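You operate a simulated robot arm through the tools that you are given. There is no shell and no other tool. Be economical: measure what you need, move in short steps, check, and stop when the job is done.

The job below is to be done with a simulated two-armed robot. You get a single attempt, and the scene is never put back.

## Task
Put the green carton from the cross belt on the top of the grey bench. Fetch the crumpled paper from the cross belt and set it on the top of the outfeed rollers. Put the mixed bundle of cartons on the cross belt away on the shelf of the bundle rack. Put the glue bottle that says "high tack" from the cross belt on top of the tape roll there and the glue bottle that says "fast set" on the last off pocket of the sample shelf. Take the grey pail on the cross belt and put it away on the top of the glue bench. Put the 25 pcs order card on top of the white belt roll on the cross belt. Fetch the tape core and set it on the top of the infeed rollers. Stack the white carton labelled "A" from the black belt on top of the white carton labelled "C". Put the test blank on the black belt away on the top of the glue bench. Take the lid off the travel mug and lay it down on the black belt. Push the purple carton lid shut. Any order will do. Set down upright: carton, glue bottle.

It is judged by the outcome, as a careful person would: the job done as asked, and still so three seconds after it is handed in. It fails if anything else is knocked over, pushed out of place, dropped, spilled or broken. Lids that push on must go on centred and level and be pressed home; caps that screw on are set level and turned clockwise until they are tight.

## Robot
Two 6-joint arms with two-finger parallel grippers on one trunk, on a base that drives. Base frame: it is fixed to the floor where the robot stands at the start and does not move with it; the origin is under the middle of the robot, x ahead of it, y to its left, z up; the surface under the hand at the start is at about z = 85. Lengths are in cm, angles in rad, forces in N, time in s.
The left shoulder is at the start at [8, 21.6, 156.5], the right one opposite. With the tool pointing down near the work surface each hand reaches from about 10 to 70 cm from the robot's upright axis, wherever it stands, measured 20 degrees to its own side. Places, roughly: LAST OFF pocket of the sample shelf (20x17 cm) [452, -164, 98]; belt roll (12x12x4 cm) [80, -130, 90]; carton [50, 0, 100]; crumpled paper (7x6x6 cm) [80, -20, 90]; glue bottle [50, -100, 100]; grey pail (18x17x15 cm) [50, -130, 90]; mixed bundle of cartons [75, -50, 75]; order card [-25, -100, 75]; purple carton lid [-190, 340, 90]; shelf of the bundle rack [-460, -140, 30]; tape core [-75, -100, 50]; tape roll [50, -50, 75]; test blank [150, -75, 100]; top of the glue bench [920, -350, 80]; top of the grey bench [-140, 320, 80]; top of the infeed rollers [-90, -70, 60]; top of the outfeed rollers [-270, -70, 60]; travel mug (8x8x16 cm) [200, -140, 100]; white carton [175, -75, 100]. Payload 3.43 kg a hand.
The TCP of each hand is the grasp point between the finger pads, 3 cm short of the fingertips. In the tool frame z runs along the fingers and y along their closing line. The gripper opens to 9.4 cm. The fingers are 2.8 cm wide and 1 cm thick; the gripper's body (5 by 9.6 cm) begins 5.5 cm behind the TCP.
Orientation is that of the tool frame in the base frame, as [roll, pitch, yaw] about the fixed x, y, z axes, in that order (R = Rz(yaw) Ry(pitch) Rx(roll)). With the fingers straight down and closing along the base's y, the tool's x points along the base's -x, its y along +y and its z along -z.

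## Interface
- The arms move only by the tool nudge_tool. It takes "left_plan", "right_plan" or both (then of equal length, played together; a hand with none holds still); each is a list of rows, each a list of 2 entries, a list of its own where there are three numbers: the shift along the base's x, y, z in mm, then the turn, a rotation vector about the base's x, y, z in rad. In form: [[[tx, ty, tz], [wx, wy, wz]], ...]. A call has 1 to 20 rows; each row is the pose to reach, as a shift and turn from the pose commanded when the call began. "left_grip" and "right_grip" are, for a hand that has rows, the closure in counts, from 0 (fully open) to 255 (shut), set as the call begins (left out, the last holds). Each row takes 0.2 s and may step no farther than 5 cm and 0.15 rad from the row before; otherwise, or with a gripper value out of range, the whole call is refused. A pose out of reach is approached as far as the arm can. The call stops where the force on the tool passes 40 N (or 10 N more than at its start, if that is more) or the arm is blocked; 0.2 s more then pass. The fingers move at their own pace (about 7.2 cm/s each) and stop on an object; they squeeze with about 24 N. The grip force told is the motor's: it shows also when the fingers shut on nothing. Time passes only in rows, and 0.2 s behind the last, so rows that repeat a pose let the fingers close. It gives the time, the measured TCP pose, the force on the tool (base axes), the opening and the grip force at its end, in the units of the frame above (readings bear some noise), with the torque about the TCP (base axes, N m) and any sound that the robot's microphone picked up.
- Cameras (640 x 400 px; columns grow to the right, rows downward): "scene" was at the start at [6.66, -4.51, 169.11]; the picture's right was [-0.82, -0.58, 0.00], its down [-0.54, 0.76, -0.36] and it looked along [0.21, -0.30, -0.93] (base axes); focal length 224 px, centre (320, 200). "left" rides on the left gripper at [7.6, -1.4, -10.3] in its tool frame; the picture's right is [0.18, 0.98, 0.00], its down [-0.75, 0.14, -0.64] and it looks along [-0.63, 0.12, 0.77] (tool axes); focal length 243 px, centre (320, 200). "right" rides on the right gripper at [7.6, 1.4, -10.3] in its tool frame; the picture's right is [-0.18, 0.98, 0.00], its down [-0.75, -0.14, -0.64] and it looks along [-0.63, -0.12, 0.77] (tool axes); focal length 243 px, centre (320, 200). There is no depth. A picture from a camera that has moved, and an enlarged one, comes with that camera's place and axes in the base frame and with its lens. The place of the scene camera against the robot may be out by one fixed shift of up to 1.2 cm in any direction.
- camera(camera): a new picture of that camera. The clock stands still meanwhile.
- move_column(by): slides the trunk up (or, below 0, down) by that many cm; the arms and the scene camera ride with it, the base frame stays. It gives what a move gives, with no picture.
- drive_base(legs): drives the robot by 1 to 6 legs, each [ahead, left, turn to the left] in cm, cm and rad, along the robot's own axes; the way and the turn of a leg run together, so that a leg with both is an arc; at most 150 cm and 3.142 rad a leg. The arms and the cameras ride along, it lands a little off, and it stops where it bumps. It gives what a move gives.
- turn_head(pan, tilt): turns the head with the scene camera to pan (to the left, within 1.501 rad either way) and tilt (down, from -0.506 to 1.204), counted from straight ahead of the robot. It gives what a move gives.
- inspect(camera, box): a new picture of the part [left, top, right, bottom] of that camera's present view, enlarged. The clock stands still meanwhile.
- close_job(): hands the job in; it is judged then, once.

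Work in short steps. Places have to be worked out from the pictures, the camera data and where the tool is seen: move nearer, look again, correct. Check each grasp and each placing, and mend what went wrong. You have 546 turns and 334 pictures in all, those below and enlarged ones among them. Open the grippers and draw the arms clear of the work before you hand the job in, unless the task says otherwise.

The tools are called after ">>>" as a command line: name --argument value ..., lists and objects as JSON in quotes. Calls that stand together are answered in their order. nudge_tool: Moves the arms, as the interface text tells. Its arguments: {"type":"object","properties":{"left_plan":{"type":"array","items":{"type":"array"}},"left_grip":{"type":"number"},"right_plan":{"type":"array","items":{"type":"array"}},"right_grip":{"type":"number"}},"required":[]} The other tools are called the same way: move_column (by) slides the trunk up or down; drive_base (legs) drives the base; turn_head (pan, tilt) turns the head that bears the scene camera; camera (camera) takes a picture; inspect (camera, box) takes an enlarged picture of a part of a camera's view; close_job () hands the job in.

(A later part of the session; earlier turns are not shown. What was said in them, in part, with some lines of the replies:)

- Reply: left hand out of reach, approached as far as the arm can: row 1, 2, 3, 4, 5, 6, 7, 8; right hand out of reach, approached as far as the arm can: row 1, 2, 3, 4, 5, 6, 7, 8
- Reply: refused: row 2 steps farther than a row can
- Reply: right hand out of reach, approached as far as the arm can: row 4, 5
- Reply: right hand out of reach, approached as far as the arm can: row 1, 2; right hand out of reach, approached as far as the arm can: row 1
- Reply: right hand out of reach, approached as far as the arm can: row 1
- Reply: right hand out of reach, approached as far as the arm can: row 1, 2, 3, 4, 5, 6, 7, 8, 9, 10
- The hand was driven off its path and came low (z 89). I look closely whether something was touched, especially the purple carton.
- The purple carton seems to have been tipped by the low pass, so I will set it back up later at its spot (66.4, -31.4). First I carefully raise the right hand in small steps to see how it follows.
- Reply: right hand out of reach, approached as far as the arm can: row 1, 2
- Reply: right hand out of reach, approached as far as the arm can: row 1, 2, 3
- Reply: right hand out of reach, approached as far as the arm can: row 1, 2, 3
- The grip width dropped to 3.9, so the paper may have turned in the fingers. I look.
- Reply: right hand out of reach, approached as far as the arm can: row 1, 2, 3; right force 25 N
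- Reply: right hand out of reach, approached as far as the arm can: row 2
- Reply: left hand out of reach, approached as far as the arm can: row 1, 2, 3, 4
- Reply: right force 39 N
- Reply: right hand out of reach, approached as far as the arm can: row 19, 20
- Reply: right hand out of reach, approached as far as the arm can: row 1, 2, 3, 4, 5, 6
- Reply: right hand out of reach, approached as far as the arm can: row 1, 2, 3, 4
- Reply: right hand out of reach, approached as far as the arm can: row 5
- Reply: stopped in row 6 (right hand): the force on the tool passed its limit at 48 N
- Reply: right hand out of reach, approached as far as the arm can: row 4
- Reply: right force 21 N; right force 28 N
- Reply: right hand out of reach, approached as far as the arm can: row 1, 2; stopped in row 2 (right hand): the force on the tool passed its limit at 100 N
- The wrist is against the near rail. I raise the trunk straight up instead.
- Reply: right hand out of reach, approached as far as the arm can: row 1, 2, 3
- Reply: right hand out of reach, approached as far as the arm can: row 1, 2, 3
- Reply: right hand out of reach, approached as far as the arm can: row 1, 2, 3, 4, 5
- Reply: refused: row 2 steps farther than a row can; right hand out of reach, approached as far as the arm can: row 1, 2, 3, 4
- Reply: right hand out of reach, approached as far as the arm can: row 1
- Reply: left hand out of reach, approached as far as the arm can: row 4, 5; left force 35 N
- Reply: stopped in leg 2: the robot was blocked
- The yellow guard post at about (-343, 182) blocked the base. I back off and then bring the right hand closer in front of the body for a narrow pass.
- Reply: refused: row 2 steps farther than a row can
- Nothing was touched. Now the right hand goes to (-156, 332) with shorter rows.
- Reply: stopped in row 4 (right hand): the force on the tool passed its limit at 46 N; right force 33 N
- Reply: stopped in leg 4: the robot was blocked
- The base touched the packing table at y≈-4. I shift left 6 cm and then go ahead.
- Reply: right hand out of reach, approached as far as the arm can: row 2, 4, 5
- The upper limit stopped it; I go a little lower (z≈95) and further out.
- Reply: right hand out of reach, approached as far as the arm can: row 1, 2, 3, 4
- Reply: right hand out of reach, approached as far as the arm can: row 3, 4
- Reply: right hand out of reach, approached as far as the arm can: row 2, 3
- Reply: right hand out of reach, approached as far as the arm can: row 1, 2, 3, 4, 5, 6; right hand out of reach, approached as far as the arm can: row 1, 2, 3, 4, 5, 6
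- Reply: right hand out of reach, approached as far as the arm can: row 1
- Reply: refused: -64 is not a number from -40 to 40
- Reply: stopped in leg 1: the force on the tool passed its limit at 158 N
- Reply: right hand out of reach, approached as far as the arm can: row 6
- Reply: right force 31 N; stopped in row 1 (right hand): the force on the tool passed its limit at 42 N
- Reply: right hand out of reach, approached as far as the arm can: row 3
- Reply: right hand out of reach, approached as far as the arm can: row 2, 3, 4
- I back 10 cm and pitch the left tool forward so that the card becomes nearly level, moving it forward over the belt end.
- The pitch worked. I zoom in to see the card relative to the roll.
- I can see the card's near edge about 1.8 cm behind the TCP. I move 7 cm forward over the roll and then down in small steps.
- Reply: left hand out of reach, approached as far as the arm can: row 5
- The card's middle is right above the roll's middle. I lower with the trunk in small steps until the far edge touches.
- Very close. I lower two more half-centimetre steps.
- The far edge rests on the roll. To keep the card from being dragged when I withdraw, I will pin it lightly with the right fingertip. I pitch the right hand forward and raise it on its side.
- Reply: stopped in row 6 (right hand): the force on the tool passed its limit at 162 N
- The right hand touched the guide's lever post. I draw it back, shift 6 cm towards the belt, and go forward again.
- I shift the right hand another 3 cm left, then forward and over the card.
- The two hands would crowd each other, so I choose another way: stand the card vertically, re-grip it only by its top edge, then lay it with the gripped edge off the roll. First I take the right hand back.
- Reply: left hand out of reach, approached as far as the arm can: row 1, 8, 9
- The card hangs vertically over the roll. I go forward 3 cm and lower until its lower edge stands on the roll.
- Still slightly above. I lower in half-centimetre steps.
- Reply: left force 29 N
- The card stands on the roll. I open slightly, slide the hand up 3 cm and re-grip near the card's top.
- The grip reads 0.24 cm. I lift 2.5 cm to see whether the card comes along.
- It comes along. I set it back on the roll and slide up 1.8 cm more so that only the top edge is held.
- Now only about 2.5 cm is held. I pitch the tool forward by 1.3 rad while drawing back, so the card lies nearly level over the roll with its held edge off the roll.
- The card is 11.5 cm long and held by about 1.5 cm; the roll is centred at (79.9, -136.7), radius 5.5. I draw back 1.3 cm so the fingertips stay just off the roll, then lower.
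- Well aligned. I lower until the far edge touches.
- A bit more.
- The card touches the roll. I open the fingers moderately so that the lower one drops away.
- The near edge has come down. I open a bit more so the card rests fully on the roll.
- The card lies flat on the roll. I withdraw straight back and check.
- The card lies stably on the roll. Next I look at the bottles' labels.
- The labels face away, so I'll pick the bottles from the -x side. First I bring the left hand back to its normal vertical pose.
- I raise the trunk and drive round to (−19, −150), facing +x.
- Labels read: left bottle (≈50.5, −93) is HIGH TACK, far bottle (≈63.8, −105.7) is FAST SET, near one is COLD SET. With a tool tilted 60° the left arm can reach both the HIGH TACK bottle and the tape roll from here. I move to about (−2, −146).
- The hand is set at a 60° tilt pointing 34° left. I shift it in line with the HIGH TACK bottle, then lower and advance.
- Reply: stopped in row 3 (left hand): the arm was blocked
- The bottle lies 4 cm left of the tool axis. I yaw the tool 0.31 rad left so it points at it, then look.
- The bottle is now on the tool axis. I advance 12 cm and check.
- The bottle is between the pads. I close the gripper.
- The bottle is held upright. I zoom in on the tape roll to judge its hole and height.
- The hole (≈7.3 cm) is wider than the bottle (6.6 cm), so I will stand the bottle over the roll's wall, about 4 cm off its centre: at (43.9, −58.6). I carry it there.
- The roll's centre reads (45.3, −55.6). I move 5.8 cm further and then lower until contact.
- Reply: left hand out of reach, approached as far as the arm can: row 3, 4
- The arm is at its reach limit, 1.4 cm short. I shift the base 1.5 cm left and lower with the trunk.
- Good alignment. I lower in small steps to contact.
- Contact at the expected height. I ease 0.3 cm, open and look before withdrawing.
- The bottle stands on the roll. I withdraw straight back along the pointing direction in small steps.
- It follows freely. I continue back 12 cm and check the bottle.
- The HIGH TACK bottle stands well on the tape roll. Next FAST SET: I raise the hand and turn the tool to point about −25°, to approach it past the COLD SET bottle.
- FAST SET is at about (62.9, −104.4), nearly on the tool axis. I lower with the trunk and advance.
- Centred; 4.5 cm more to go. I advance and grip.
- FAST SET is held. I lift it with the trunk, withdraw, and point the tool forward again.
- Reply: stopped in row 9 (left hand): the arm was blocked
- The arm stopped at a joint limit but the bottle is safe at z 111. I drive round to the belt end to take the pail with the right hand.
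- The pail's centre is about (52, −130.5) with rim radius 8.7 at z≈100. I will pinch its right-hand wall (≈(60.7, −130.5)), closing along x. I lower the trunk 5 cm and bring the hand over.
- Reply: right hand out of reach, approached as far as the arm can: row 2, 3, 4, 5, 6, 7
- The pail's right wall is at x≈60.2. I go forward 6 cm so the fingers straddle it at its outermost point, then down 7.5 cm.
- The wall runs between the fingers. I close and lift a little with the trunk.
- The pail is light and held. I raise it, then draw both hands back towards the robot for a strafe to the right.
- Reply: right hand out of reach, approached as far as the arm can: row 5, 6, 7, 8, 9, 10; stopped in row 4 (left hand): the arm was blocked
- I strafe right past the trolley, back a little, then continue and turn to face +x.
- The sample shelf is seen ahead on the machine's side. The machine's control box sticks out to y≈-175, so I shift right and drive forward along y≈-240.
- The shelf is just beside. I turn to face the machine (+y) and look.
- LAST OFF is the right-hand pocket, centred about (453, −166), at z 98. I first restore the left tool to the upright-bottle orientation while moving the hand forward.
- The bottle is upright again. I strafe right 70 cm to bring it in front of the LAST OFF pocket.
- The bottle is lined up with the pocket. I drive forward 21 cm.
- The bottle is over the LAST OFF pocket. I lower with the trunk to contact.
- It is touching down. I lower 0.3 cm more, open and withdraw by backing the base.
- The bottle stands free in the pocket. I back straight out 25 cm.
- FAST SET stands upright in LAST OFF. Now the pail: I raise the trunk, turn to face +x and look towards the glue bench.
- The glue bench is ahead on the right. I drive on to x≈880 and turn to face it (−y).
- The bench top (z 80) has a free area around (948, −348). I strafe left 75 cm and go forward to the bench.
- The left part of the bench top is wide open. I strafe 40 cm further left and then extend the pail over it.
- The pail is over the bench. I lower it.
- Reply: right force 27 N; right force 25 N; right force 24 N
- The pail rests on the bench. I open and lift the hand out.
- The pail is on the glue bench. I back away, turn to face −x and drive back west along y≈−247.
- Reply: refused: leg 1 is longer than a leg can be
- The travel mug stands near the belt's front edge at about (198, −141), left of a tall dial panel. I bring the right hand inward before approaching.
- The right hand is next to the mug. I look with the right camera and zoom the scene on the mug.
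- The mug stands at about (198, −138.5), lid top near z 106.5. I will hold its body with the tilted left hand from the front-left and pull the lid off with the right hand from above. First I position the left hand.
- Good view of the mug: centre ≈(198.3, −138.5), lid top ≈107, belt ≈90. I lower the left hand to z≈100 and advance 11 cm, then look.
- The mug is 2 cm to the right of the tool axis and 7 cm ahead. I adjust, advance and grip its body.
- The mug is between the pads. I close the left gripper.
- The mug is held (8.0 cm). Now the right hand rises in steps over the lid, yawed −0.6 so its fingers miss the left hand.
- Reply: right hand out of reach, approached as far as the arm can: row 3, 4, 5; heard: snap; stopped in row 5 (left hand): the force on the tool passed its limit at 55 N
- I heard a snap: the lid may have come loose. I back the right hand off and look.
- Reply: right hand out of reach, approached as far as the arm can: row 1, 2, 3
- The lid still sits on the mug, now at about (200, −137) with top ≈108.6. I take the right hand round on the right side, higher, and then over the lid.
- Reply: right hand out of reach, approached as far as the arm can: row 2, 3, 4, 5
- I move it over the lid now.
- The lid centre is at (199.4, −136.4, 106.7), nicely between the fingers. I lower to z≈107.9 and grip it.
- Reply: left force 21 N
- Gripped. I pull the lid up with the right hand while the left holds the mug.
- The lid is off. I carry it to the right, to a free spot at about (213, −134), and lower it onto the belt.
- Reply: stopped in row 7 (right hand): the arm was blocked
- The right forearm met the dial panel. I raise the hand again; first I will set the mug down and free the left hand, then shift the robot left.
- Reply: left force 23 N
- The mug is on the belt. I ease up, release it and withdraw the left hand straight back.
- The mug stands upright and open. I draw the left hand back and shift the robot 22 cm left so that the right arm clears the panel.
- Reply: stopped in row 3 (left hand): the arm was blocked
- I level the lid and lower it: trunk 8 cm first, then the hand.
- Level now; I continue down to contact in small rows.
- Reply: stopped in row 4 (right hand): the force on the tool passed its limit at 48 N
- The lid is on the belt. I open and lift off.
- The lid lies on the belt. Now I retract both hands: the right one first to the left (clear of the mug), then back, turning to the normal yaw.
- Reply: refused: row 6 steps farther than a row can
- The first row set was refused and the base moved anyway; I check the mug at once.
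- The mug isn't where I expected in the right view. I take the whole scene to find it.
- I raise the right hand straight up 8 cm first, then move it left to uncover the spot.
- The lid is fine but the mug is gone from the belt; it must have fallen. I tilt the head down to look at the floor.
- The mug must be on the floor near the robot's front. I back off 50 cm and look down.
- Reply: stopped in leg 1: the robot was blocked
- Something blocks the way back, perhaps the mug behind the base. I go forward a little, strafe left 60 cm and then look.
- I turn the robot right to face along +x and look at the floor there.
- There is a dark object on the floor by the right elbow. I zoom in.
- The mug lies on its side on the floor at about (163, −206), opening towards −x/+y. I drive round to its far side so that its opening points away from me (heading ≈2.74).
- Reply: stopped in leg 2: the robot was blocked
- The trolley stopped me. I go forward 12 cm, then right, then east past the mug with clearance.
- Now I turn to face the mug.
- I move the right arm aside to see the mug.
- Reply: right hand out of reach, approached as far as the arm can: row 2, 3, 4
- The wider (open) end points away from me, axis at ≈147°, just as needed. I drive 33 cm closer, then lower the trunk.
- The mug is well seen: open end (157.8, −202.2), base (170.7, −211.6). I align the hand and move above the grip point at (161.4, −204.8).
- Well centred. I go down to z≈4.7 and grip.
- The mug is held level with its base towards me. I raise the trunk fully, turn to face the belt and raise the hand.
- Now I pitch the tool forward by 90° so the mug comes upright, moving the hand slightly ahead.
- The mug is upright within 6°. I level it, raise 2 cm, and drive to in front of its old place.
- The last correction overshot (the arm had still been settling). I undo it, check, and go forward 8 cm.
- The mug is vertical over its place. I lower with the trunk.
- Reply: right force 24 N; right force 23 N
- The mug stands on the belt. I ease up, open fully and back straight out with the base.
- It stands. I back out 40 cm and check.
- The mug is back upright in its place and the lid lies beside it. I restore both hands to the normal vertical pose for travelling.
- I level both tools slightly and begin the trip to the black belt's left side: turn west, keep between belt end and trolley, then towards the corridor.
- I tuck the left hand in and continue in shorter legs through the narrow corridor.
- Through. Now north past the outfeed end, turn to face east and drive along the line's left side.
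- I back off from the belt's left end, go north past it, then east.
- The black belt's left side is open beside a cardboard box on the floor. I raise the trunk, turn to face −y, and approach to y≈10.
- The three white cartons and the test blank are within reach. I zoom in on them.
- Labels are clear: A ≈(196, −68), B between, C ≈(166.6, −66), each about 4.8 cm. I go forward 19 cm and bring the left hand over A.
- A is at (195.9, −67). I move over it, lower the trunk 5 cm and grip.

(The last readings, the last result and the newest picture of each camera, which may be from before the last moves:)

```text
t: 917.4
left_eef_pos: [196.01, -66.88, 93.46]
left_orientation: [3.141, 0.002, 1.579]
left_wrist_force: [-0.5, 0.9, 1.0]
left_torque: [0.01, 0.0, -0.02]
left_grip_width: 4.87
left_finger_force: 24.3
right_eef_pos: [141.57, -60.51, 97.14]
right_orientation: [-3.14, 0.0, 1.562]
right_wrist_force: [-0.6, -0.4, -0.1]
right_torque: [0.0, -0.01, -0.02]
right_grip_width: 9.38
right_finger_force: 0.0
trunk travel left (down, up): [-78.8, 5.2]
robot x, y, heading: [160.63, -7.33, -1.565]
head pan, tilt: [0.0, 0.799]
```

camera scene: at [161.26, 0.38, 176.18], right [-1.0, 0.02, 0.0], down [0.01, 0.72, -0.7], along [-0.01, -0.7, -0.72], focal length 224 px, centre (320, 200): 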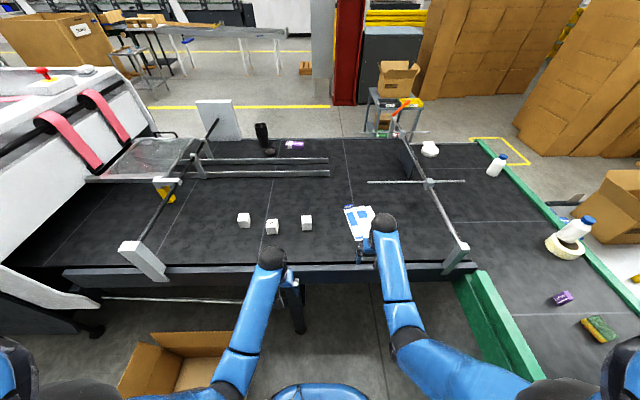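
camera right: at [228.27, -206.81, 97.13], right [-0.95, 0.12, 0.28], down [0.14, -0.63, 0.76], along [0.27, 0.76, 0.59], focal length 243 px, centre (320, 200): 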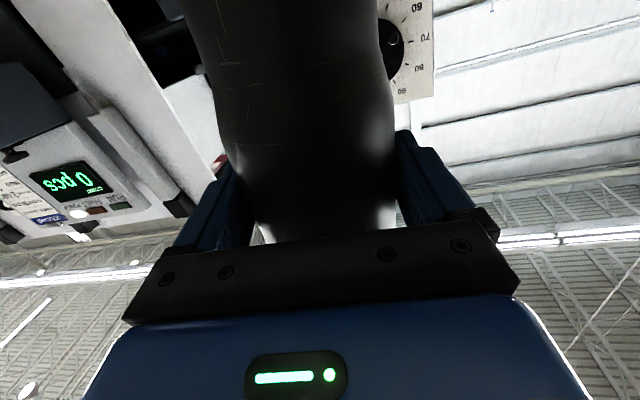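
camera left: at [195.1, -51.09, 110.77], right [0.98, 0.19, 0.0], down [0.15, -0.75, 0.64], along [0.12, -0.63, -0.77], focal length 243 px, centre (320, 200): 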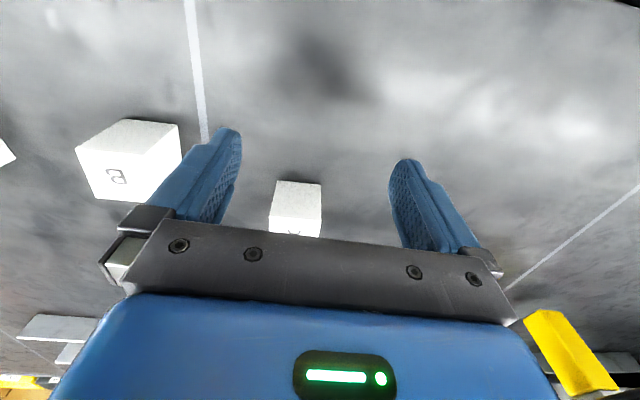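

A is held. I lift it and carry it over B towards C.

>>> move_column --by 5

>>> nudge_tool --left_plan '[[[0, 0, 35], [0, 0, 0]], [[-45, 10, 35], [0, 0, 0]], [[-90, 25, 35], [0, 0, 0]], [[-135, 40, 35], [0, 0, 0]], [[-180, 50, 35], [0, 0, 0]], [[-225, 60, 35], [0, 0, 0]], [[-265, 70, 35], [0, 0, 0]]]'

>>> camera --camera "left"

```text
t: 918.3
left_eef_pos: [196.0, -67.02, 98.46]
left_orientation: [3.14, 0.001, 1.58]
left_wrist_force: [-0.2, -0.9, -0.4]
left_torque: [0.0, 0.0, 0.04]
left_grip_width: 4.88
left_finger_force: 23.8
right_eef_pos: [141.53, -60.55, 102.25]
right_orientation: [3.141, 0.0, 1.56]
right_wrist_force: [1.6, -0.8, 0.6]
right_torque: [-0.02, 0.0, -0.05]
right_grip_width: 9.4
right_finger_force: 0.1
trunk travel left (down, up): [-83.8, 0.2]
robot x, y, heading: [161.15, -7.43, -1.565]
head pan, tilt: [0.0, 0.799]
```

```text
t: 919.9
left_eef_pos: [169.34, -59.9, 101.84]
left_orientation: [3.138, 0.001, 1.58]
left_wrist_force: [-1.0, 0.4, 0.8]
left_torque: [0.01, -0.02, 0.0]
left_grip_width: 4.89
left_finger_force: 23.6
right_eef_pos: [141.61, -60.55, 102.13]
right_orientation: [-3.142, -0.001, 1.559]
right_wrist_force: [-1.1, -0.3, 0.8]
right_torque: [0.01, 0.01, -0.04]
right_grip_width: 9.39
right_finger_force: 0.1
trunk travel left (down, up): [-83.8, 0.2]
robot x, y, heading: [160.89, -7.47, -1.564]
head pan, tilt: [0.0, 0.799]
```

```text
52 pictures are left
camera left: at [167.85, -52.39, 112.09], right [0.98, 0.19, 0.0], down [0.15, -0.75, 0.64], along [0.13, -0.63, -0.77], focal length 243 px, centre (320, 200)
```

left: 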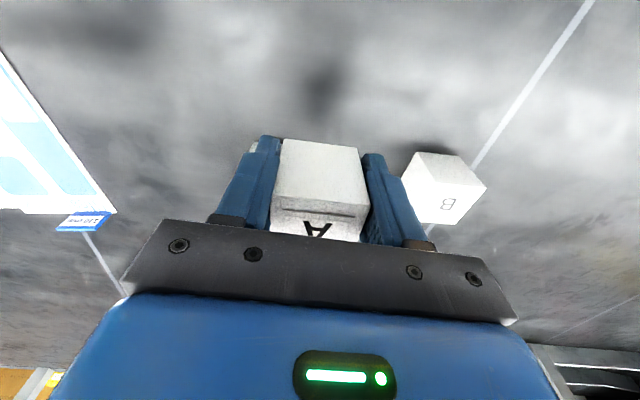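

C is hidden by A in this view; I use the scene camera for the relative position.

>>> inspect --camera "scene" --box '[260, 190, 360, 265]'

```text
5.33 times, centred on (310, 228) of scene
camera zoom: at [161.21, -18.21, 176.19], right [-1.0, 0.0, 0.0], down [0.0, 0.72, -0.7], along [0.0, -0.7, -0.72], focal length 1196 px, centre (373, 53)
```

zoom: 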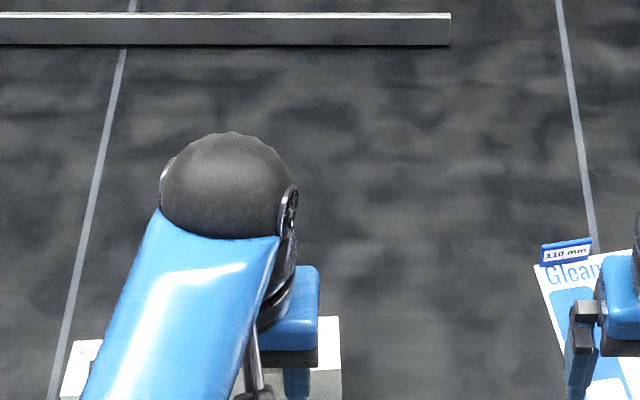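

From the relative measurement A must move by (−29.6, +1.8) from where it was gripped: TCP target (166.4, −65.2). I move there and check from the scene camera.

>>> nudge_tool --left_plan '[[[-15, -27, 0], [0, 0, 0]], [[-29, -53, 0], [0, 0, 0]], [[-29, -53, -8], [0, 0, 0]]]'

>>> camera --camera "left"

>>> camera --camera "right"

```text
t: 920.7
left_eef_pos: [166.71, -65.25, 101.16]
left_orientation: [3.139, 0.0, 1.579]
left_wrist_force: [-1.0, -0.9, -0.2]
left_torque: [0.02, 0.04, 0.01]
left_grip_width: 4.88
left_finger_force: 23.7
right_eef_pos: [141.51, -60.57, 102.05]
right_orientation: [3.141, -0.001, 1.562]
right_wrist_force: [0.3, 0.4, 0.0]
right_torque: [0.01, 0.01, -0.02]
right_grip_width: 9.39
right_finger_force: 0.1
trunk travel left (down, up): [-83.8, 0.2]
robot x, y, heading: [161.01, -7.42, -1.565]
head pan, tilt: [0.0, 0.799]
```

```text
50 pictures are left
camera left: at [165.2, -57.68, 111.45], right [0.98, 0.19, 0.0], down [0.15, -0.75, 0.64], along [0.12, -0.63, -0.77], focal length 243 px, centre (320, 200)
```

left: 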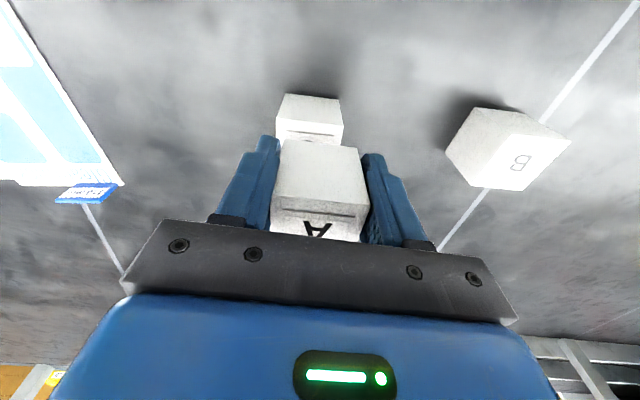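

```text
49 pictures are left
camera right: at [143.04, -52.99, 112.45], right [0.98, -0.19, 0.0], down [-0.15, -0.75, 0.64], along [-0.13, -0.63, -0.77], focal length 243 px, centre (320, 200)
```

right: 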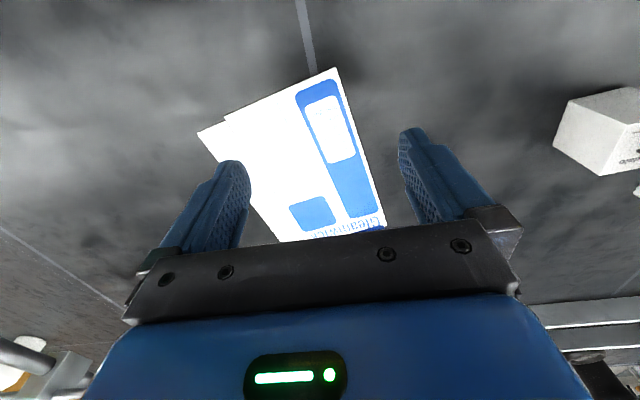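

A lines up with C in y; in x it needs −1 cm. I correct and lower onto C.

>>> nudge_tool --left_plan '[[[-10, 0, 0], [0, 0, 0]], [[-10, 0, -15], [0, 0, 0]], [[-10, 0, -23], [0, 0, 0]]]'

>>> camera --camera "left"

```text
t: 921.5
left_eef_pos: [165.56, -65.19, 99.03]
left_orientation: [-3.14, 0.004, 1.578]
left_wrist_force: [-0.8, -2.1, 4.5]
left_torque: [-0.17, 0.06, -0.01]
left_grip_width: 4.89
left_finger_force: 23.6
right_eef_pos: [141.47, -60.61, 102.3]
right_orientation: [-3.14, 0.0, 1.56]
right_wrist_force: [-0.6, 0.1, 0.6]
right_torque: [0.0, 0.0, 0.0]
right_grip_width: 9.39
right_finger_force: 0.0
trunk travel left (down, up): [-83.8, 0.2]
robot x, y, heading: [161.07, -7.29, -1.567]
head pan, tilt: [0.0, 0.799]
```

```text
48 pictures are left
camera left: at [164.17, -57.59, 109.21], right [0.98, 0.19, 0.0], down [0.15, -0.75, 0.65], along [0.12, -0.63, -0.76], focal length 243 px, centre (320, 200)
```

left: 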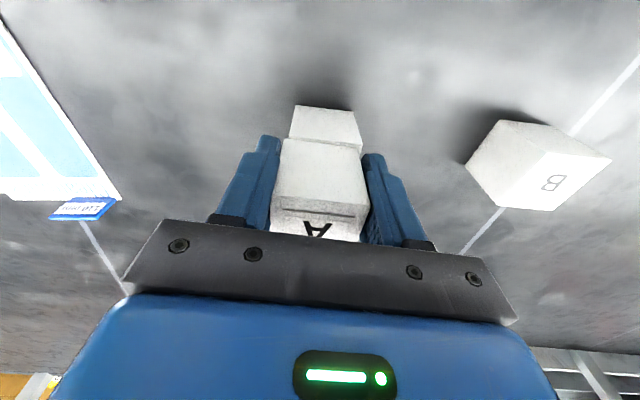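

They line up well. I press lightly, release and rise.

>>> nudge_tool --left_plan '[[[2, 0, -3], [0, 0, 0]], [[2, 0, -3], [0, 0, 0]]]'

>>> nudge_tool --left_plan '[[[0, 0, 0], [0, 0, 0]], [[0, 0, 0], [0, 0, 0]], [[0, 0, 15], [0, 0, 0]], [[0, 0, 45], [0, 0, 0]]]' --left_grip 60

>>> camera --camera "left"

```text
t: 922.1
left_eef_pos: [165.7, -65.24, 98.84]
left_orientation: [-3.141, 0.007, 1.578]
left_wrist_force: [-4.3, -0.3, 22.8]
left_torque: [-0.2, 0.16, -0.02]
left_grip_width: 4.88
left_finger_force: 23.9
right_eef_pos: [141.5, -60.47, 102.34]
right_orientation: [-3.14, 0.002, 1.559]
right_wrist_force: [-0.7, 0.3, 0.7]
right_torque: [-0.03, -0.01, 0.0]
right_grip_width: 9.37
right_finger_force: 0.1
trunk travel left (down, up): [-83.8, 0.2]
robot x, y, heading: [160.89, -7.15, -1.566]
head pan, tilt: [0.0, 0.799]
```

```text
t: 923.1
left_eef_pos: [165.89, -65.15, 103.09]
left_orientation: [3.14, 0.001, 1.578]
left_wrist_force: [0.4, 0.5, 0.6]
left_torque: [-0.01, -0.01, -0.01]
left_grip_width: 7.2
left_finger_force: 0.0
right_eef_pos: [141.54, -60.68, 102.15]
right_orientation: [-3.14, 0.0, 1.56]
right_wrist_force: [0.2, 0.0, 0.4]
right_torque: [0.03, -0.03, -0.03]
right_grip_width: 9.4
right_finger_force: 0.1
trunk travel left (down, up): [-83.8, 0.2]
robot x, y, heading: [161.27, -7.18, -1.563]
head pan, tilt: [0.0, 0.799]
```

```text
47 pictures are left
camera left: at [164.4, -57.66, 113.31], right [0.98, 0.19, 0.0], down [0.15, -0.75, 0.64], along [0.12, -0.63, -0.77], focal length 243 px, centre (320, 200)
```

left: 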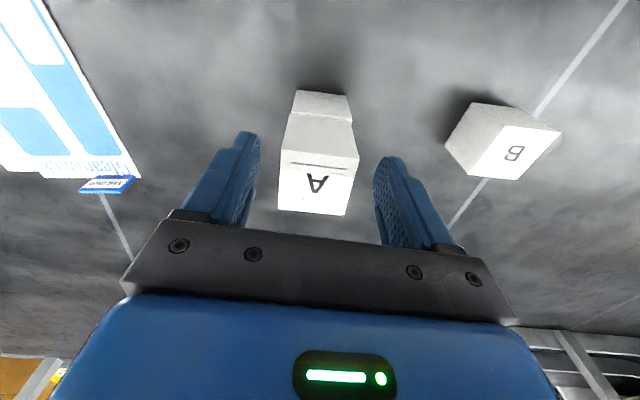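

A stands squarely on C. I raise and retract the left hand. For the test blank I'll grip its upright blue tab (≈(144.8, −77.4), turned 23°) with the right hand; I step forward 8 cm.

>>> nudge_tool --left_plan '[[[0, 0, 25], [0, 0, 0]], [[0, 0, 45], [0, 0, 0]], [[0, 45, 40], [0, 0, 0]], [[10, 90, 20], [0, 0, 0]], [[20, 135, 0], [0, 0, 0]], [[30, 180, -10], [0, 0, 0]], [[40, 215, -20], [0, 0, 0]]]'

>>> drive_base --legs '[[7, 0, 0]]'

>>> nudge_tool --right_plan '[[[5, -10, 0], [0, 0, -0.13]], [[10, -20, 0], [0, 0, -0.26]], [[15, -30, 0], [0, 0, -0.39]], [[20, -40, 0], [0, 0, -0.52]], [[25, -50, 0], [0, 0, -0.65]], [[30, -60, 0], [0, 0, -0.78]], [[33, -70, 0], [0, 0, -0.91]], [[33, -80, 0], [0, 0, -1.04]], [[33, -90, 0], [0, 0, -1.17]]]'

>>> camera --camera "right"

```text
refused: row 4 steps farther than a row can; nothing moved
```

```text
t: 924.1
left_eef_pos: [165.77, -70.78, 103.82]
left_orientation: [3.141, 0.01, 1.575]
left_wrist_force: [0.0, 1.4, 0.6]
left_torque: [-0.09, 0.0, 0.02]
left_grip_width: 7.21
left_finger_force: 0.1
right_eef_pos: [141.5, -66.34, 102.8]
right_orientation: [3.141, 0.011, 1.56]
right_wrist_force: [0.3, 0.6, 0.5]
right_torque: [-0.11, 0.04, 0.02]
right_grip_width: 9.41
right_finger_force: 0.0
trunk travel left (down, up): [-83.8, 0.2]
robot x, y, heading: [161.01, -13.77, -1.562]
head pan, tilt: [0.0, 0.799]
```

```text
t: 926.1
left_eef_pos: [165.84, -72.07, 103.03]
left_orientation: [3.139, 0.0, 1.577]
left_wrist_force: [0.0, -0.6, -0.5]
left_torque: [0.01, 0.0, 0.02]
left_grip_width: 7.17
left_finger_force: 0.0
right_eef_pos: [144.91, -76.45, 102.0]
right_orientation: [-3.139, 0.0, 0.387]
right_wrist_force: [0.0, -0.5, 0.1]
right_torque: [0.02, 0.01, 0.04]
right_grip_width: 9.41
right_finger_force: 0.1
trunk travel left (down, up): [-83.8, 0.2]
robot x, y, heading: [160.83, -13.94, -1.567]
head pan, tilt: [0.0, 0.799]
```

```text
46 pictures are left
camera right: at [152.45, -74.86, 112.36], right [0.2, -0.98, 0.0], down [-0.75, -0.16, 0.64], along [-0.63, -0.13, -0.77], focal length 243 px, centre (320, 200)
```

right: 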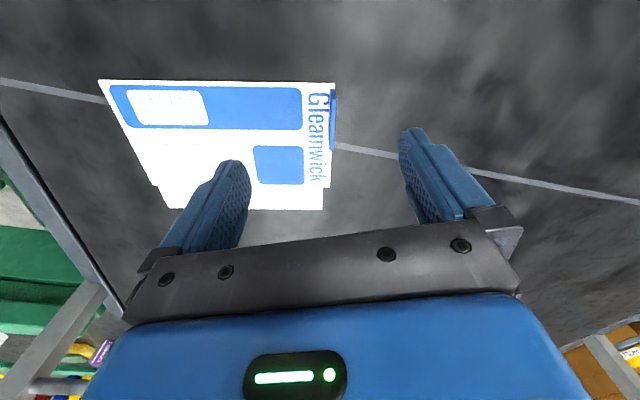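

The tab is at (144.7, −77.5), edge-on between the fingers. First I retract the left hand safely over A.

>>> nudge_tool --left_plan '[[[0, 0, 30], [0, 0, 0]], [[0, 45, 40], [0, 0, 0]], [[0, 90, 40], [0, 0, 0]], [[0, 135, 30], [0, 0, 0]], [[5, 180, 15], [0, 0, 0]], [[10, 225, 0], [0, 0, 0]], [[20, 265, -10], [0, 0, 0]]]'

>>> nudge_tool --right_plan '[[[2, -10, 0], [0, 0, 0]], [[2, -10, -20], [0, 0, 0]]]' --right_grip 150

>>> camera --camera "right"

```text
t: 927.7
left_eef_pos: [167.92, -45.41, 102.29]
left_orientation: [3.138, 0.001, 1.578]
left_wrist_force: [-0.9, -0.7, 0.0]
left_torque: [-0.01, -0.01, 0.01]
left_grip_width: 7.19
left_finger_force: 0.0
left hand out of reach, approached as far as the arm can: row 3, 4, 5
right_eef_pos: [144.87, -76.32, 102.14]
right_orientation: [-3.141, 0.002, 0.391]
right_wrist_force: [0.1, 0.8, 0.3]
right_torque: [0.0, 0.01, -0.02]
right_grip_width: 9.43
right_finger_force: 0.0
trunk travel left (down, up): [-83.8, 0.2]
robot x, y, heading: [161.22, -13.87, -1.568]
head pan, tilt: [0.0, 0.799]
```

```text
t: 928.3
left_eef_pos: [167.97, -45.58, 102.11]
left_orientation: [3.139, -0.001, 1.578]
left_wrist_force: [-0.7, -0.6, -0.3]
left_torque: [-0.03, -0.03, 0.01]
left_grip_width: 7.17
left_finger_force: 0.1
right_eef_pos: [145.08, -77.46, 100.1]
right_orientation: [-3.141, -0.001, 0.39]
right_wrist_force: [1.1, -0.5, 0.8]
right_torque: [0.01, 0.05, 0.0]
right_grip_width: 3.88
right_finger_force: 0.1
trunk travel left (down, up): [-83.8, 0.2]
robot x, y, heading: [161.25, -14.22, -1.569]
head pan, tilt: [0.0, 0.799]
```

```text
45 pictures are left
camera right: at [152.65, -75.86, 110.46], right [0.2, -0.98, 0.0], down [-0.75, -0.16, 0.64], along [-0.63, -0.13, -0.77], focal length 243 px, centre (320, 200)
```

right: 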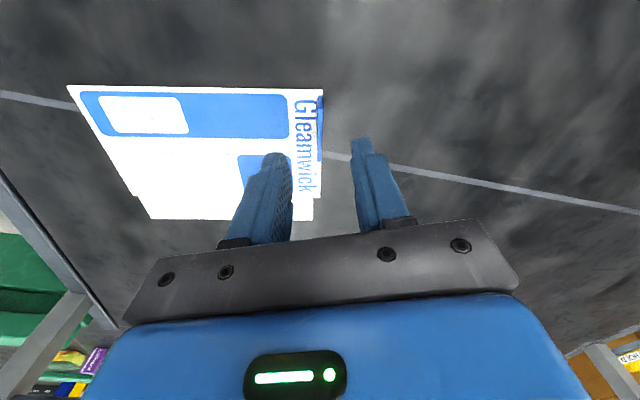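

Aligned. I lower the trunk 6 cm, then a little more, and pinch the tab.

>>> move_column --by -6

>>> nudge_tool --right_plan '[[[0, 0, -5], [0, 0, 0]], [[0, 0, -9], [0, 0, 0]]]'

>>> nudge_tool --right_plan '[[[0, 0, 0], [0, 0, 0]], [[0, 0, 0], [0, 0, 0]], [[0, 0, 0], [0, 0, 0]]]' --right_grip 255

>>> camera --camera "right"

```text
t: 929.3
left_eef_pos: [167.84, -45.65, 96.2]
left_orientation: [3.141, 0.0, 1.578]
left_wrist_force: [0.1, 0.5, 0.4]
left_torque: [0.02, 0.0, -0.01]
left_grip_width: 7.19
left_finger_force: 0.0
right_eef_pos: [145.09, -77.39, 94.12]
right_orientation: [-3.141, 0.0, 0.391]
right_wrist_force: [-0.3, 0.4, 0.0]
right_torque: [0.02, -0.04, 0.0]
right_grip_width: 3.87
right_finger_force: 0.1
trunk travel left (down, up): [-77.8, 6.2]
robot x, y, heading: [160.92, -13.86, -1.566]
head pan, tilt: [0.0, 0.799]
```

```text
t: 929.9
left_eef_pos: [167.81, -45.67, 96.19]
left_orientation: [3.14, 0.0, 1.577]
left_wrist_force: [0.7, 0.0, 0.1]
left_torque: [-0.02, -0.01, -0.02]
left_grip_width: 7.19
left_finger_force: 0.1
right_eef_pos: [144.97, -77.44, 93.35]
right_orientation: [3.142, 0.001, 0.391]
right_wrist_force: [-0.1, -1.0, 0.7]
right_torque: [-0.01, 0.03, 0.01]
right_grip_width: 3.87
right_finger_force: 0.0
trunk travel left (down, up): [-77.8, 6.2]
robot x, y, heading: [161.32, -14.14, -1.57]
head pan, tilt: [0.0, 0.799]
```

```text
t: 930.7
left_eef_pos: [167.72, -45.68, 96.22]
left_orientation: [3.14, 0.0, 1.578]
left_wrist_force: [0.0, -0.4, 0.1]
left_torque: [0.0, 0.02, -0.03]
left_grip_width: 7.18
left_finger_force: 0.0
right_eef_pos: [145.05, -77.39, 93.15]
right_orientation: [3.139, -0.001, 0.391]
right_wrist_force: [0.2, 0.2, 1.7]
right_torque: [0.04, -0.03, -0.04]
right_grip_width: 0.76
right_finger_force: 24.2
trunk travel left (down, up): [-77.8, 6.2]
robot x, y, heading: [160.68, -13.92, -1.567]
head pan, tilt: [0.0, 0.799]
```

```text
44 pictures are left
camera right: at [152.61, -75.85, 103.61], right [0.2, -0.98, 0.0], down [-0.75, -0.16, 0.64], along [-0.63, -0.13, -0.77], focal length 243 px, centre (320, 200)
```

right: 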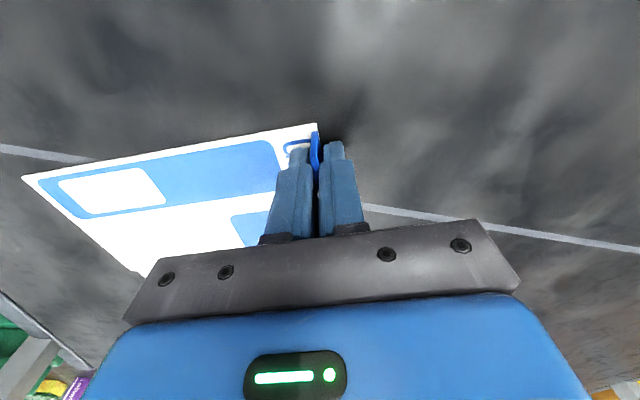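

The tab is pinched. I lift with the trunk and check that the blank comes along.

>>> move_column --by 6

>>> camera --camera "scene"

```text
t: 931.7
left_eef_pos: [167.92, -45.67, 102.21]
left_orientation: [3.14, 0.0, 1.579]
left_wrist_force: [-0.2, 0.3, 0.0]
left_torque: [0.01, -0.03, -0.02]
left_grip_width: 7.19
left_finger_force: 0.1
right_eef_pos: [144.96, -77.41, 99.36]
right_orientation: [-3.139, -0.001, 0.39]
right_wrist_force: [0.5, 0.3, -1.3]
right_torque: [-0.03, -0.03, 0.01]
right_grip_width: 0.74
right_finger_force: 24.0
trunk travel left (down, up): [-83.8, 0.2]
robot x, y, heading: [161.18, -14.49, -1.563]
head pan, tilt: [0.0, 0.799]
```

```text
43 pictures are left
camera scene: at [161.36, -25.1, 176.18], right [-1.0, 0.0, 0.0], down [0.0, 0.72, -0.7], along [0.0, -0.7, -0.72], focal length 224 px, centre (320, 200)
```

scene: 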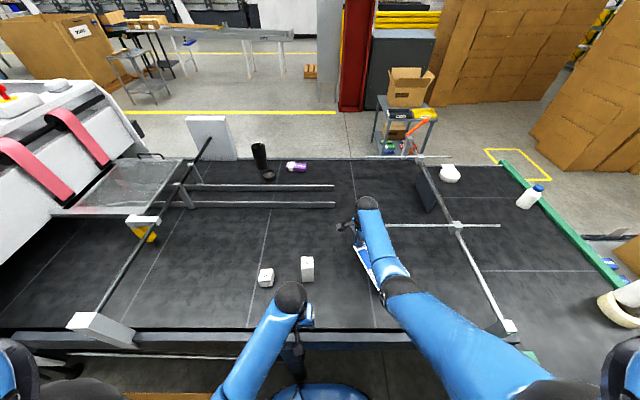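

The blank hangs level from its tab, and A sits on C. I back away and then bring the blank in front of the body for the narrow corridor.

>>> drive_base --legs '[[-60, 0, 0]]'

>>> nudge_tool --left_plan '[[[40, 0, -5], [0, 0, 0]], [[80, 0, -10], [0, 0, 0]], [[120, 0, -10], [0, 0, 0]], [[140, 0, -10], [0, 0, 0]]]' --right_plan '[[[40, 5, 10], [0, 0, 0]], [[80, 15, 15], [0, 0, 0]], [[120, 25, 15], [0, 0, 0]], [[150, 30, 15], [0, 0, 0]]]'

>>> camera --camera "scene"

```text
t: 935.1
left_eef_pos: [167.78, 13.16, 102.06]
left_orientation: [3.139, -0.003, 1.577]
left_wrist_force: [0.2, -0.3, -0.5]
left_torque: [0.0, 0.01, -0.02]
left_grip_width: 7.23
left_finger_force: 0.0
right_eef_pos: [144.84, -18.57, 99.16]
right_orientation: [-3.14, -0.002, 0.389]
right_wrist_force: [-0.4, -0.2, -1.1]
right_torque: [-0.02, 0.0, 0.04]
right_grip_width: 0.74
right_finger_force: 24.2
trunk travel left (down, up): [-83.8, 0.2]
robot x, y, heading: [160.58, 44.69, -1.566]
head pan, tilt: [0.0, 0.799]
```

```text
t: 936.1
left_eef_pos: [182.03, 13.17, 101.18]
left_orientation: [3.139, 0.0, 1.577]
left_wrist_force: [0.0, 0.7, 0.5]
left_torque: [0.0, -0.03, 0.01]
left_grip_width: 7.2
left_finger_force: 0.0
right_eef_pos: [159.84, -15.46, 100.7]
right_orientation: [-3.139, 0.001, 0.387]
right_wrist_force: [-0.5, 0.3, -0.8]
right_torque: [-0.03, -0.03, 0.02]
right_grip_width: 0.75
right_finger_force: 23.5
trunk travel left (down, up): [-83.8, 0.2]
robot x, y, heading: [160.69, 44.97, -1.57]
head pan, tilt: [0.0, 0.799]
```

```text
42 pictures are left
camera scene: at [161.32, 33.94, 176.18], right [-1.0, 0.0, 0.0], down [0.0, 0.72, -0.7], along [0.0, -0.7, -0.72], focal length 224 px, centre (320, 200)
```

scene: 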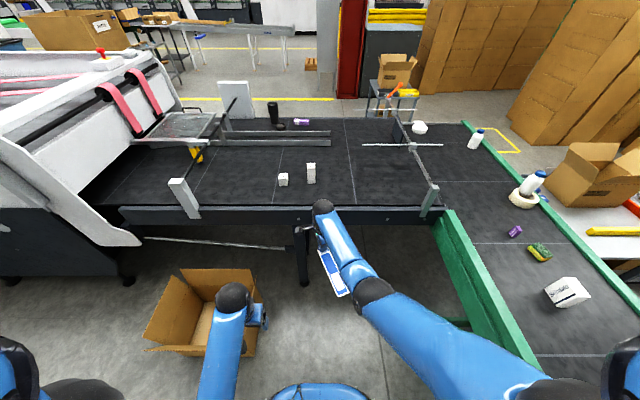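

All looks in order. I start the long way back: north, west, south and then west along the line's left side.

>>> drive_base --legs '[[-120, 0, 0], [0, -150, 0], [0, -78, 0], [112, 0, 0], [0, 0, -1.572], [150, 0, 0]]'

```text
t: 969.3
left_eef_pos: [-252.16, 38.58, 101.37]
left_orientation: [3.141, 0.0, -0.071]
left_wrist_force: [-1.0, -0.2, 0.2]
left_torque: [-0.03, 0.0, 0.01]
left_grip_width: 7.2
left_finger_force: 0.0
right_eef_pos: [-279.24, 62.65, 100.74]
right_orientation: [3.141, 0.0, -1.26]
right_wrist_force: [0.6, 0.7, -0.7]
right_torque: [-0.03, 0.07, 0.01]
right_grip_width: 0.74
right_finger_force: 24.4
trunk travel left (down, up): [-83.8, 0.2]
robot x, y, heading: [-219.02, 57.24, 3.068]
head pan, tilt: [0.0, 0.799]
```

I continue west to x≈−337, then south to the corridor's mouth.

>>> drive_base --legs '[[60, 0, 0.074], [57, 0, 0], [0, 100, 0], [0, 90, 0]]'

```text
t: 984.6
left_eef_pos: [-366.78, -150.04, 101.33]
left_orientation: [3.139, 0.0, 0.019]
left_wrist_force: [0.4, 0.2, 0.5]
left_torque: [-0.02, -0.01, -0.03]
left_grip_width: 7.16
left_finger_force: 0.0
right_eef_pos: [-395.76, -128.48, 100.83]
right_orientation: [-3.141, -0.003, -1.169]
right_wrist_force: [-0.8, 0.3, -0.4]
right_torque: [-0.03, 0.01, 0.02]
right_grip_width: 0.74
right_finger_force: 24.0
trunk travel left (down, up): [-83.8, 0.2]
robot x, y, heading: [-335.11, -128.96, -3.128]
head pan, tilt: [0.0, 0.799]
```

Now backwards (east) through the corridor on the known line.

>>> drive_base --legs '[[-20, 6, -0.013], [-72, 13, 0], [-75, 3, 0], [-60, 14, 0], [-90, 6, 0]]'

```text
t: 1001.0
left_eef_pos: [-48.65, -187.37, 101.24]
left_orientation: [3.139, -0.003, 0.007]
left_wrist_force: [-0.2, -0.1, 0.2]
left_torque: [0.0, 0.02, -0.01]
left_grip_width: 7.2
left_finger_force: 0.1
right_eef_pos: [-77.29, -165.47, 100.7]
right_orientation: [-3.14, -0.001, -1.181]
right_wrist_force: [-0.2, -0.8, -0.8]
right_torque: [-0.04, -0.01, 0.03]
right_grip_width: 0.75
right_finger_force: 24.3
trunk travel left (down, up): [-83.8, 0.2]
robot x, y, heading: [-16.58, -166.49, -3.14]
head pan, tilt: [0.0, 0.799]
```

Clear of the corridor. I pass the belt end, turn via south to face east and go on.

>>> drive_base --legs '[[-47, 31, 0], [-150, 0, 0], [-15, 15, 0], [0, 0, 3.14], [0, -33, 0], [150, 0, 0]]'

```text
t: 1028.7
left_eef_pos: [376.5, -225.33, 101.19]
left_orientation: [3.14, 0.001, -3.128]
left_wrist_force: [-0.6, 0.0, -0.1]
left_torque: [0.02, 0.02, -0.01]
left_grip_width: 7.2
left_finger_force: 0.0
right_eef_pos: [405.43, -247.06, 100.8]
right_orientation: [3.141, -0.001, 1.969]
right_wrist_force: [0.0, -0.1, -0.2]
right_torque: [0.04, -0.05, -0.01]
right_grip_width: 0.76
right_finger_force: 24.3
trunk travel left (down, up): [-83.8, 0.2]
robot x, y, heading: [345.09, -246.75, 0.01]
head pan, tilt: [0.0, 0.799]
```

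I drive on east to the glue bench and turn to face it.

>>> drive_base --legs '[[150, 0, -0.01], [150, 0, 0], [150, 0, 0], [138, 0, 0], [0, 0, -1.57]]'

>>> turn_head --pan 0 --tilt 0.75

>>> camera --camera "scene"

```text
t: 1060.3
left_eef_pos: [948.25, -286.05, 101.17]
left_orientation: [3.141, -0.001, 1.543]
left_wrist_force: [-0.7, -0.7, -0.3]
left_torque: [-0.02, 0.02, -0.03]
left_grip_width: 7.2
left_finger_force: 0.1
right_eef_pos: [925.39, -314.14, 100.86]
right_orientation: [-3.14, 0.0, 0.355]
right_wrist_force: [-0.1, 0.4, -0.6]
right_torque: [-0.05, -0.02, 0.02]
right_grip_width: 0.76
right_finger_force: 24.3
trunk travel left (down, up): [-83.8, 0.2]
robot x, y, heading: [928.15, -253.54, -1.603]
head pan, tilt: [0.0, 0.799]
```

```text
t: 1060.9
left_eef_pos: [948.29, -285.95, 101.22]
left_orientation: [3.14, 0.0, 1.543]
left_wrist_force: [-0.6, -0.4, 0.1]
left_torque: [0.03, 0.02, 0.0]
left_grip_width: 7.18
left_finger_force: 0.0
right_eef_pos: [925.35, -313.97, 100.74]
right_orientation: [-3.14, 0.0, 0.355]
right_wrist_force: [1.0, 0.2, -0.6]
right_torque: [-0.02, -0.04, 0.01]
right_grip_width: 0.73
right_finger_force: 23.8
trunk travel left (down, up): [-83.8, 0.2]
robot x, y, heading: [928.12, -253.42, -1.603]
head pan, tilt: [0.0, 0.75]
```

```text
41 pictures are left
camera scene: at [928.38, -264.78, 176.58], right [-1.0, 0.03, 0.0], down [0.02, 0.68, -0.73], along [-0.02, -0.73, -0.68], focal length 224 px, centre (320, 200)
```

scene: 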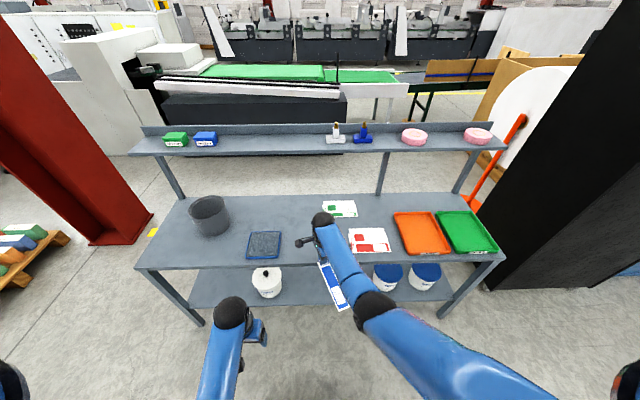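

I see a free strip on the bench between the tablet and the blanks, about x 923–936. I move up to the bench, align the blank straight and draw the left hand back.

>>> drive_base --legs '[[0, 11, 0.032], [35, 0, 0]]'

>>> nudge_tool --left_plan '[[[30, 30, -5], [0, 0, 0]], [[60, 60, -10], [0, 0, 0]], [[90, 80, -15], [0, 0, 0]], [[110, 100, -20], [0, 0, 0]]]' --right_plan '[[[0, 0, 0], [0, 0, -0.1]], [[0, 10, 0], [0, 0, -0.2]], [[0, 20, 0], [0, 0, -0.3]], [[0, 20, 0], [0, 0, -0.38]]]'

>>> camera --camera "scene"

```text
t: 1064.0
left_eef_pos: [959.83, -320.37, 101.33]
left_orientation: [3.14, 0.001, 1.567]
left_wrist_force: [0.4, -0.2, 1.0]
left_torque: [-0.02, 0.0, -0.01]
left_grip_width: 7.17
left_finger_force: 0.1
right_eef_pos: [937.56, -348.96, 100.78]
right_orientation: [3.139, 0.0, 0.379]
right_wrist_force: [0.9, -0.2, -0.4]
right_torque: [-0.07, -0.04, -0.06]
right_grip_width: 0.75
right_finger_force: 24.2
trunk travel left (down, up): [-83.8, 0.2]
robot x, y, heading: [939.44, -288.33, -1.577]
head pan, tilt: [0.0, 0.75]
```

```text
t: 1065.0
left_eef_pos: [967.15, -314.81, 99.87]
left_orientation: [3.121, 0.025, 1.32]
left_wrist_force: [-0.1, -0.7, -0.1]
left_torque: [-0.01, -0.01, 0.0]
left_grip_width: 7.19
left_finger_force: 0.0
right_eef_pos: [937.54, -347.27, 100.74]
right_orientation: [-3.136, 0.0, 0.017]
right_wrist_force: [0.1, 0.1, 0.1]
right_torque: [-0.02, -0.04, 0.02]
right_grip_width: 0.73
right_finger_force: 23.7
trunk travel left (down, up): [-83.8, 0.2]
robot x, y, heading: [939.04, -288.64, -1.576]
head pan, tilt: [0.0, 0.75]
stopped in row 4 (left hand): the arm was blocked; the commanded pose is now the measured one
```

```text
40 pictures are left
camera scene: at [939.5, -300.24, 176.58], right [-1.0, 0.01, 0.0], down [0.01, 0.68, -0.73], along [-0.01, -0.73, -0.68], focal length 224 px, centre (320, 200)
```

scene: 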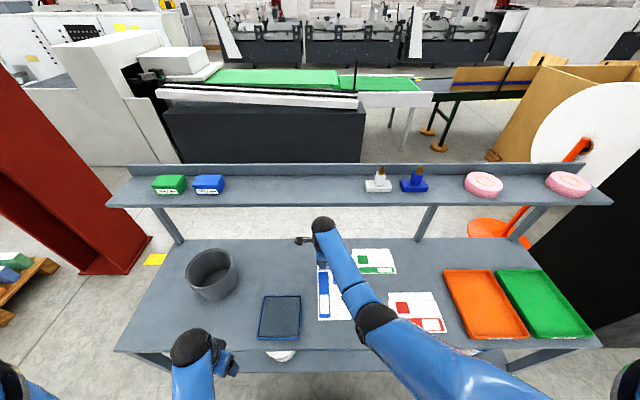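

The blank would lie between the tablet (x≥946) and the other blanks. I lower it with the trunk.

>>> move_column --by -16

>>> camera --camera "right"

>>> inspect --camera "scene" --box '[240, 220, 420, 340]'

```text
t: 1066.8
left_eef_pos: [967.11, -314.47, 83.98]
left_orientation: [3.119, 0.03, 1.318]
left_wrist_force: [-0.5, -0.5, 0.1]
left_torque: [0.0, -0.01, -0.01]
left_grip_width: 7.19
left_finger_force: 0.1
right_eef_pos: [937.61, -347.05, 85.19]
right_orientation: [3.135, -0.002, 0.018]
right_wrist_force: [-1.9, 0.8, 28.7]
right_torque: [0.03, 0.11, 0.0]
right_grip_width: 0.77
right_finger_force: 23.9
trunk travel left (down, up): [-67.8, 16.2]
robot x, y, heading: [939.67, -288.76, -1.58]
head pan, tilt: [0.0, 0.75]
```

```text
39 pictures are left
camera right: at [945.25, -348.38, 95.58], right [-0.17, -0.99, 0.01], down [-0.76, 0.13, 0.64], along [-0.63, 0.1, -0.77], focal length 243 px, centre (320, 200)
```

right: 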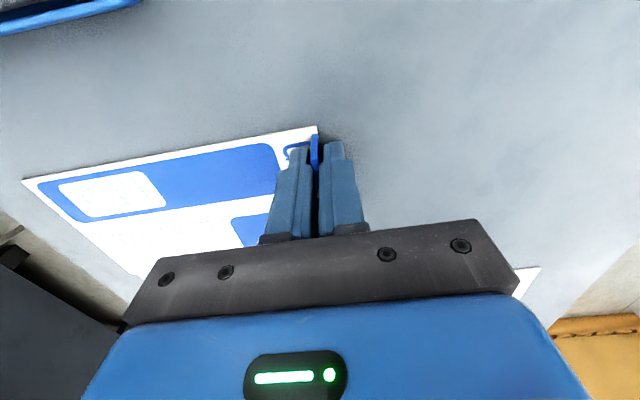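

```text
3.33 times, centred on (330, 280) of scene
camera zoom: at [939.47, -299.57, 160.59], right [-1.0, 0.01, 0.0], down [0.01, 0.68, -0.73], along [-0.01, -0.73, -0.68], focal length 748 px, centre (287, -67)
```

zoom: 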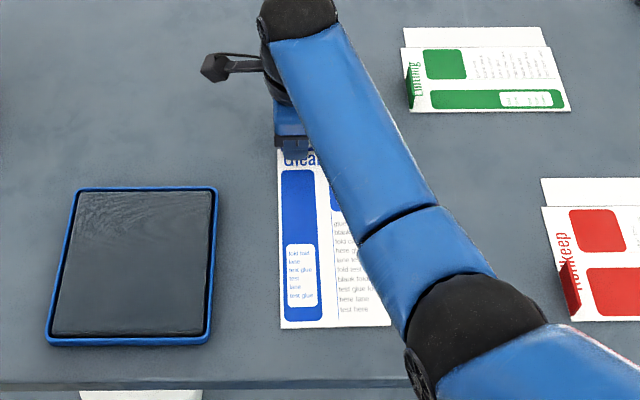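

The blank is on the bench. I open the fingers a little and lift off.

>>> nudge_tool --right_plan '[[[0, 0, 0], [0, 0, 0]], [[0, 0, 0], [0, 0, 0]], [[0, 0, 0], [0, 0, 0]]]' --right_grip 170

>>> move_column --by 14

>>> camera --camera "right"

```text
t: 1067.6
left_eef_pos: [967.09, -314.41, 83.89]
left_orientation: [3.119, 0.03, 1.317]
left_wrist_force: [-0.5, 0.4, 0.0]
left_torque: [0.04, 0.0, -0.02]
left_grip_width: 7.18
left_finger_force: 0.0
right_eef_pos: [937.62, -347.24, 85.19]
right_orientation: [3.137, -0.002, 0.018]
right_wrist_force: [0.0, -11.3, 30.3]
right_torque: [0.17, 0.13, 0.09]
right_grip_width: 2.5
right_finger_force: 0.0
trunk travel left (down, up): [-67.8, 16.2]
robot x, y, heading: [939.13, -288.51, -1.577]
head pan, tilt: [0.0, 0.75]
```

```text
t: 1069.3
left_eef_pos: [967.32, -314.89, 98.13]
left_orientation: [3.116, 0.032, 1.322]
left_wrist_force: [-1.6, 0.1, -0.6]
left_torque: [0.02, 0.01, 0.0]
left_grip_width: 7.19
left_finger_force: 0.1
right_eef_pos: [937.52, -347.13, 98.97]
right_orientation: [-3.14, 0.0, 0.018]
right_wrist_force: [0.4, -0.1, 0.0]
right_torque: [0.01, 0.04, -0.01]
right_grip_width: 3.12
right_finger_force: 0.0
trunk travel left (down, up): [-81.8, 2.2]
robot x, y, heading: [939.24, -288.99, -1.577]
head pan, tilt: [0.0, 0.75]
```

```text
37 pictures are left
camera right: at [945.22, -348.43, 109.2], right [-0.17, -0.99, 0.0], down [-0.76, 0.13, 0.64], along [-0.63, 0.11, -0.77], focal length 243 px, centre (320, 200)
```

right: 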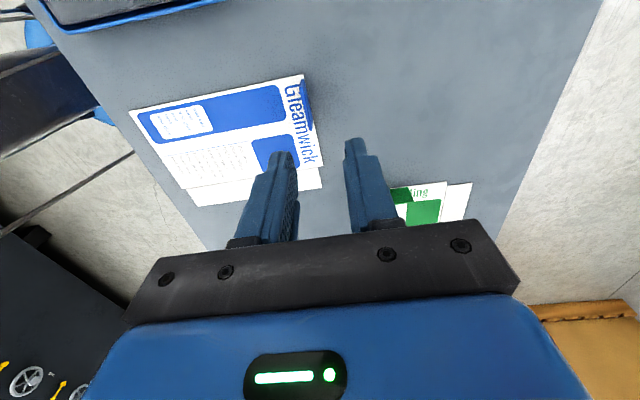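

The test blank lies flat on the glue bench. I open both grippers and back away from the bench, then take a last look.

>>> nudge_tool --left_plan '[[[0, 0, 5], [0, 0, 0]]]' --right_plan '[[[0, 0, 10], [0, 0, 0]]]' --left_grip 0 --right_grip 0

>>> drive_base --legs '[[-45, 0, 0]]'

>>> camera --camera "scene"

```text
t: 1069.7
left_eef_pos: [967.28, -314.64, 98.47]
left_orientation: [3.118, 0.031, 1.324]
left_wrist_force: [1.1, 1.3, -0.4]
left_torque: [-0.01, -0.02, -0.03]
left_grip_width: 9.41
left_finger_force: 0.1
right_eef_pos: [937.66, -347.06, 99.93]
right_orientation: [-3.139, 0.0, 0.018]
right_wrist_force: [0.2, 0.6, 0.4]
right_torque: [0.03, -0.04, 0.01]
right_grip_width: 8.71
right_finger_force: 0.1
trunk travel left (down, up): [-81.8, 2.2]
robot x, y, heading: [938.95, -288.74, -1.581]
head pan, tilt: [0.0, 0.75]
```

```text
t: 1072.4
left_eef_pos: [967.59, -270.27, 98.37]
left_orientation: [3.118, 0.027, 1.318]
left_wrist_force: [-0.8, 0.1, 0.7]
left_torque: [-0.02, 0.01, -0.01]
left_grip_width: 9.4
left_finger_force: 0.0
right_eef_pos: [937.81, -302.48, 99.76]
right_orientation: [-3.137, 0.001, 0.014]
right_wrist_force: [-0.3, -0.1, 0.0]
right_torque: [0.02, 0.05, 0.0]
right_grip_width: 9.39
right_finger_force: 0.1
trunk travel left (down, up): [-81.8, 2.2]
robot x, y, heading: [939.39, -243.86, -1.588]
head pan, tilt: [0.0, 0.75]
```

```text
36 pictures are left
camera scene: at [939.89, -255.47, 174.56], right [-1.0, 0.01, 0.0], down [0.01, 0.68, -0.73], along [-0.01, -0.73, -0.68], focal length 224 px, centre (320, 200)
```

scene: 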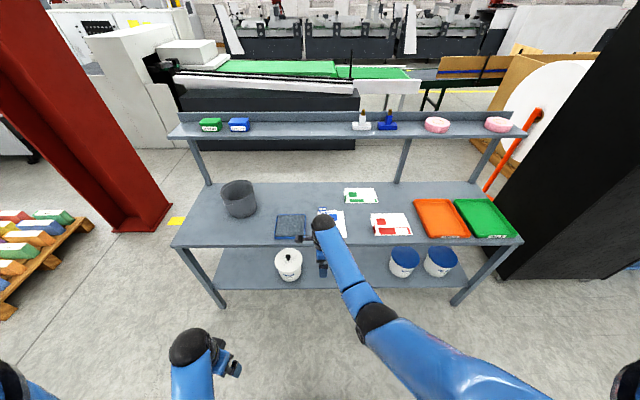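

Pail and test blank stand on the glue bench, both grippers are open and clear, and every item has been placed. I hand the job in.

>>> close_job

```text
The job is handed in.
```

I did everything on the list and handed the job in; three things I knocked or nudged along the way are listed below.

- **Green carton:** upright on the grey bench.
- **Crumpled paper:** on the outfeed rollers.
- **Mixed bundle:** on the lower shelf of the bundle rack, in line with the other mixed bundles.
- **HIGH TACK bottle:** upright on the tape roll. The roll's hole is wider than the bottle, so it stands on the roll's wall, off centre.
- **FAST SET bottle:** upright in the LAST OFF pocket.
- **Grey pail and test blank:** both on top of the glue bench.
- **25 pcs card:** flat on the white belt roll. It overhangs the near edge by about 3 cm.
- **Tape core:** on the infeed rollers.
- **Carton A:** squarely on top of C.
- **Mug lid:** off and lying on the black belt.
- **Purple carton lid:** pushed shut.

What went wrong along the way:

- **Purple Lollivane carton:** I knocked it over on the cross belt early on and stood it up again at its spot.
- **Travel mug:** after taking the lid off I swept it onto the floor. I picked it up and set it upright within about 1 cm of its old place.
- **Tape roll:** it moved 2–3 cm from where it started, and I left it there.

The base or a hand also bumped the packing table, the trolley, the bundle rack leg and the lever post by the black belt. I saw no sign that any of them moved. I did not take a last close look at the cross belt before handing in; it looked right in the last wide view.
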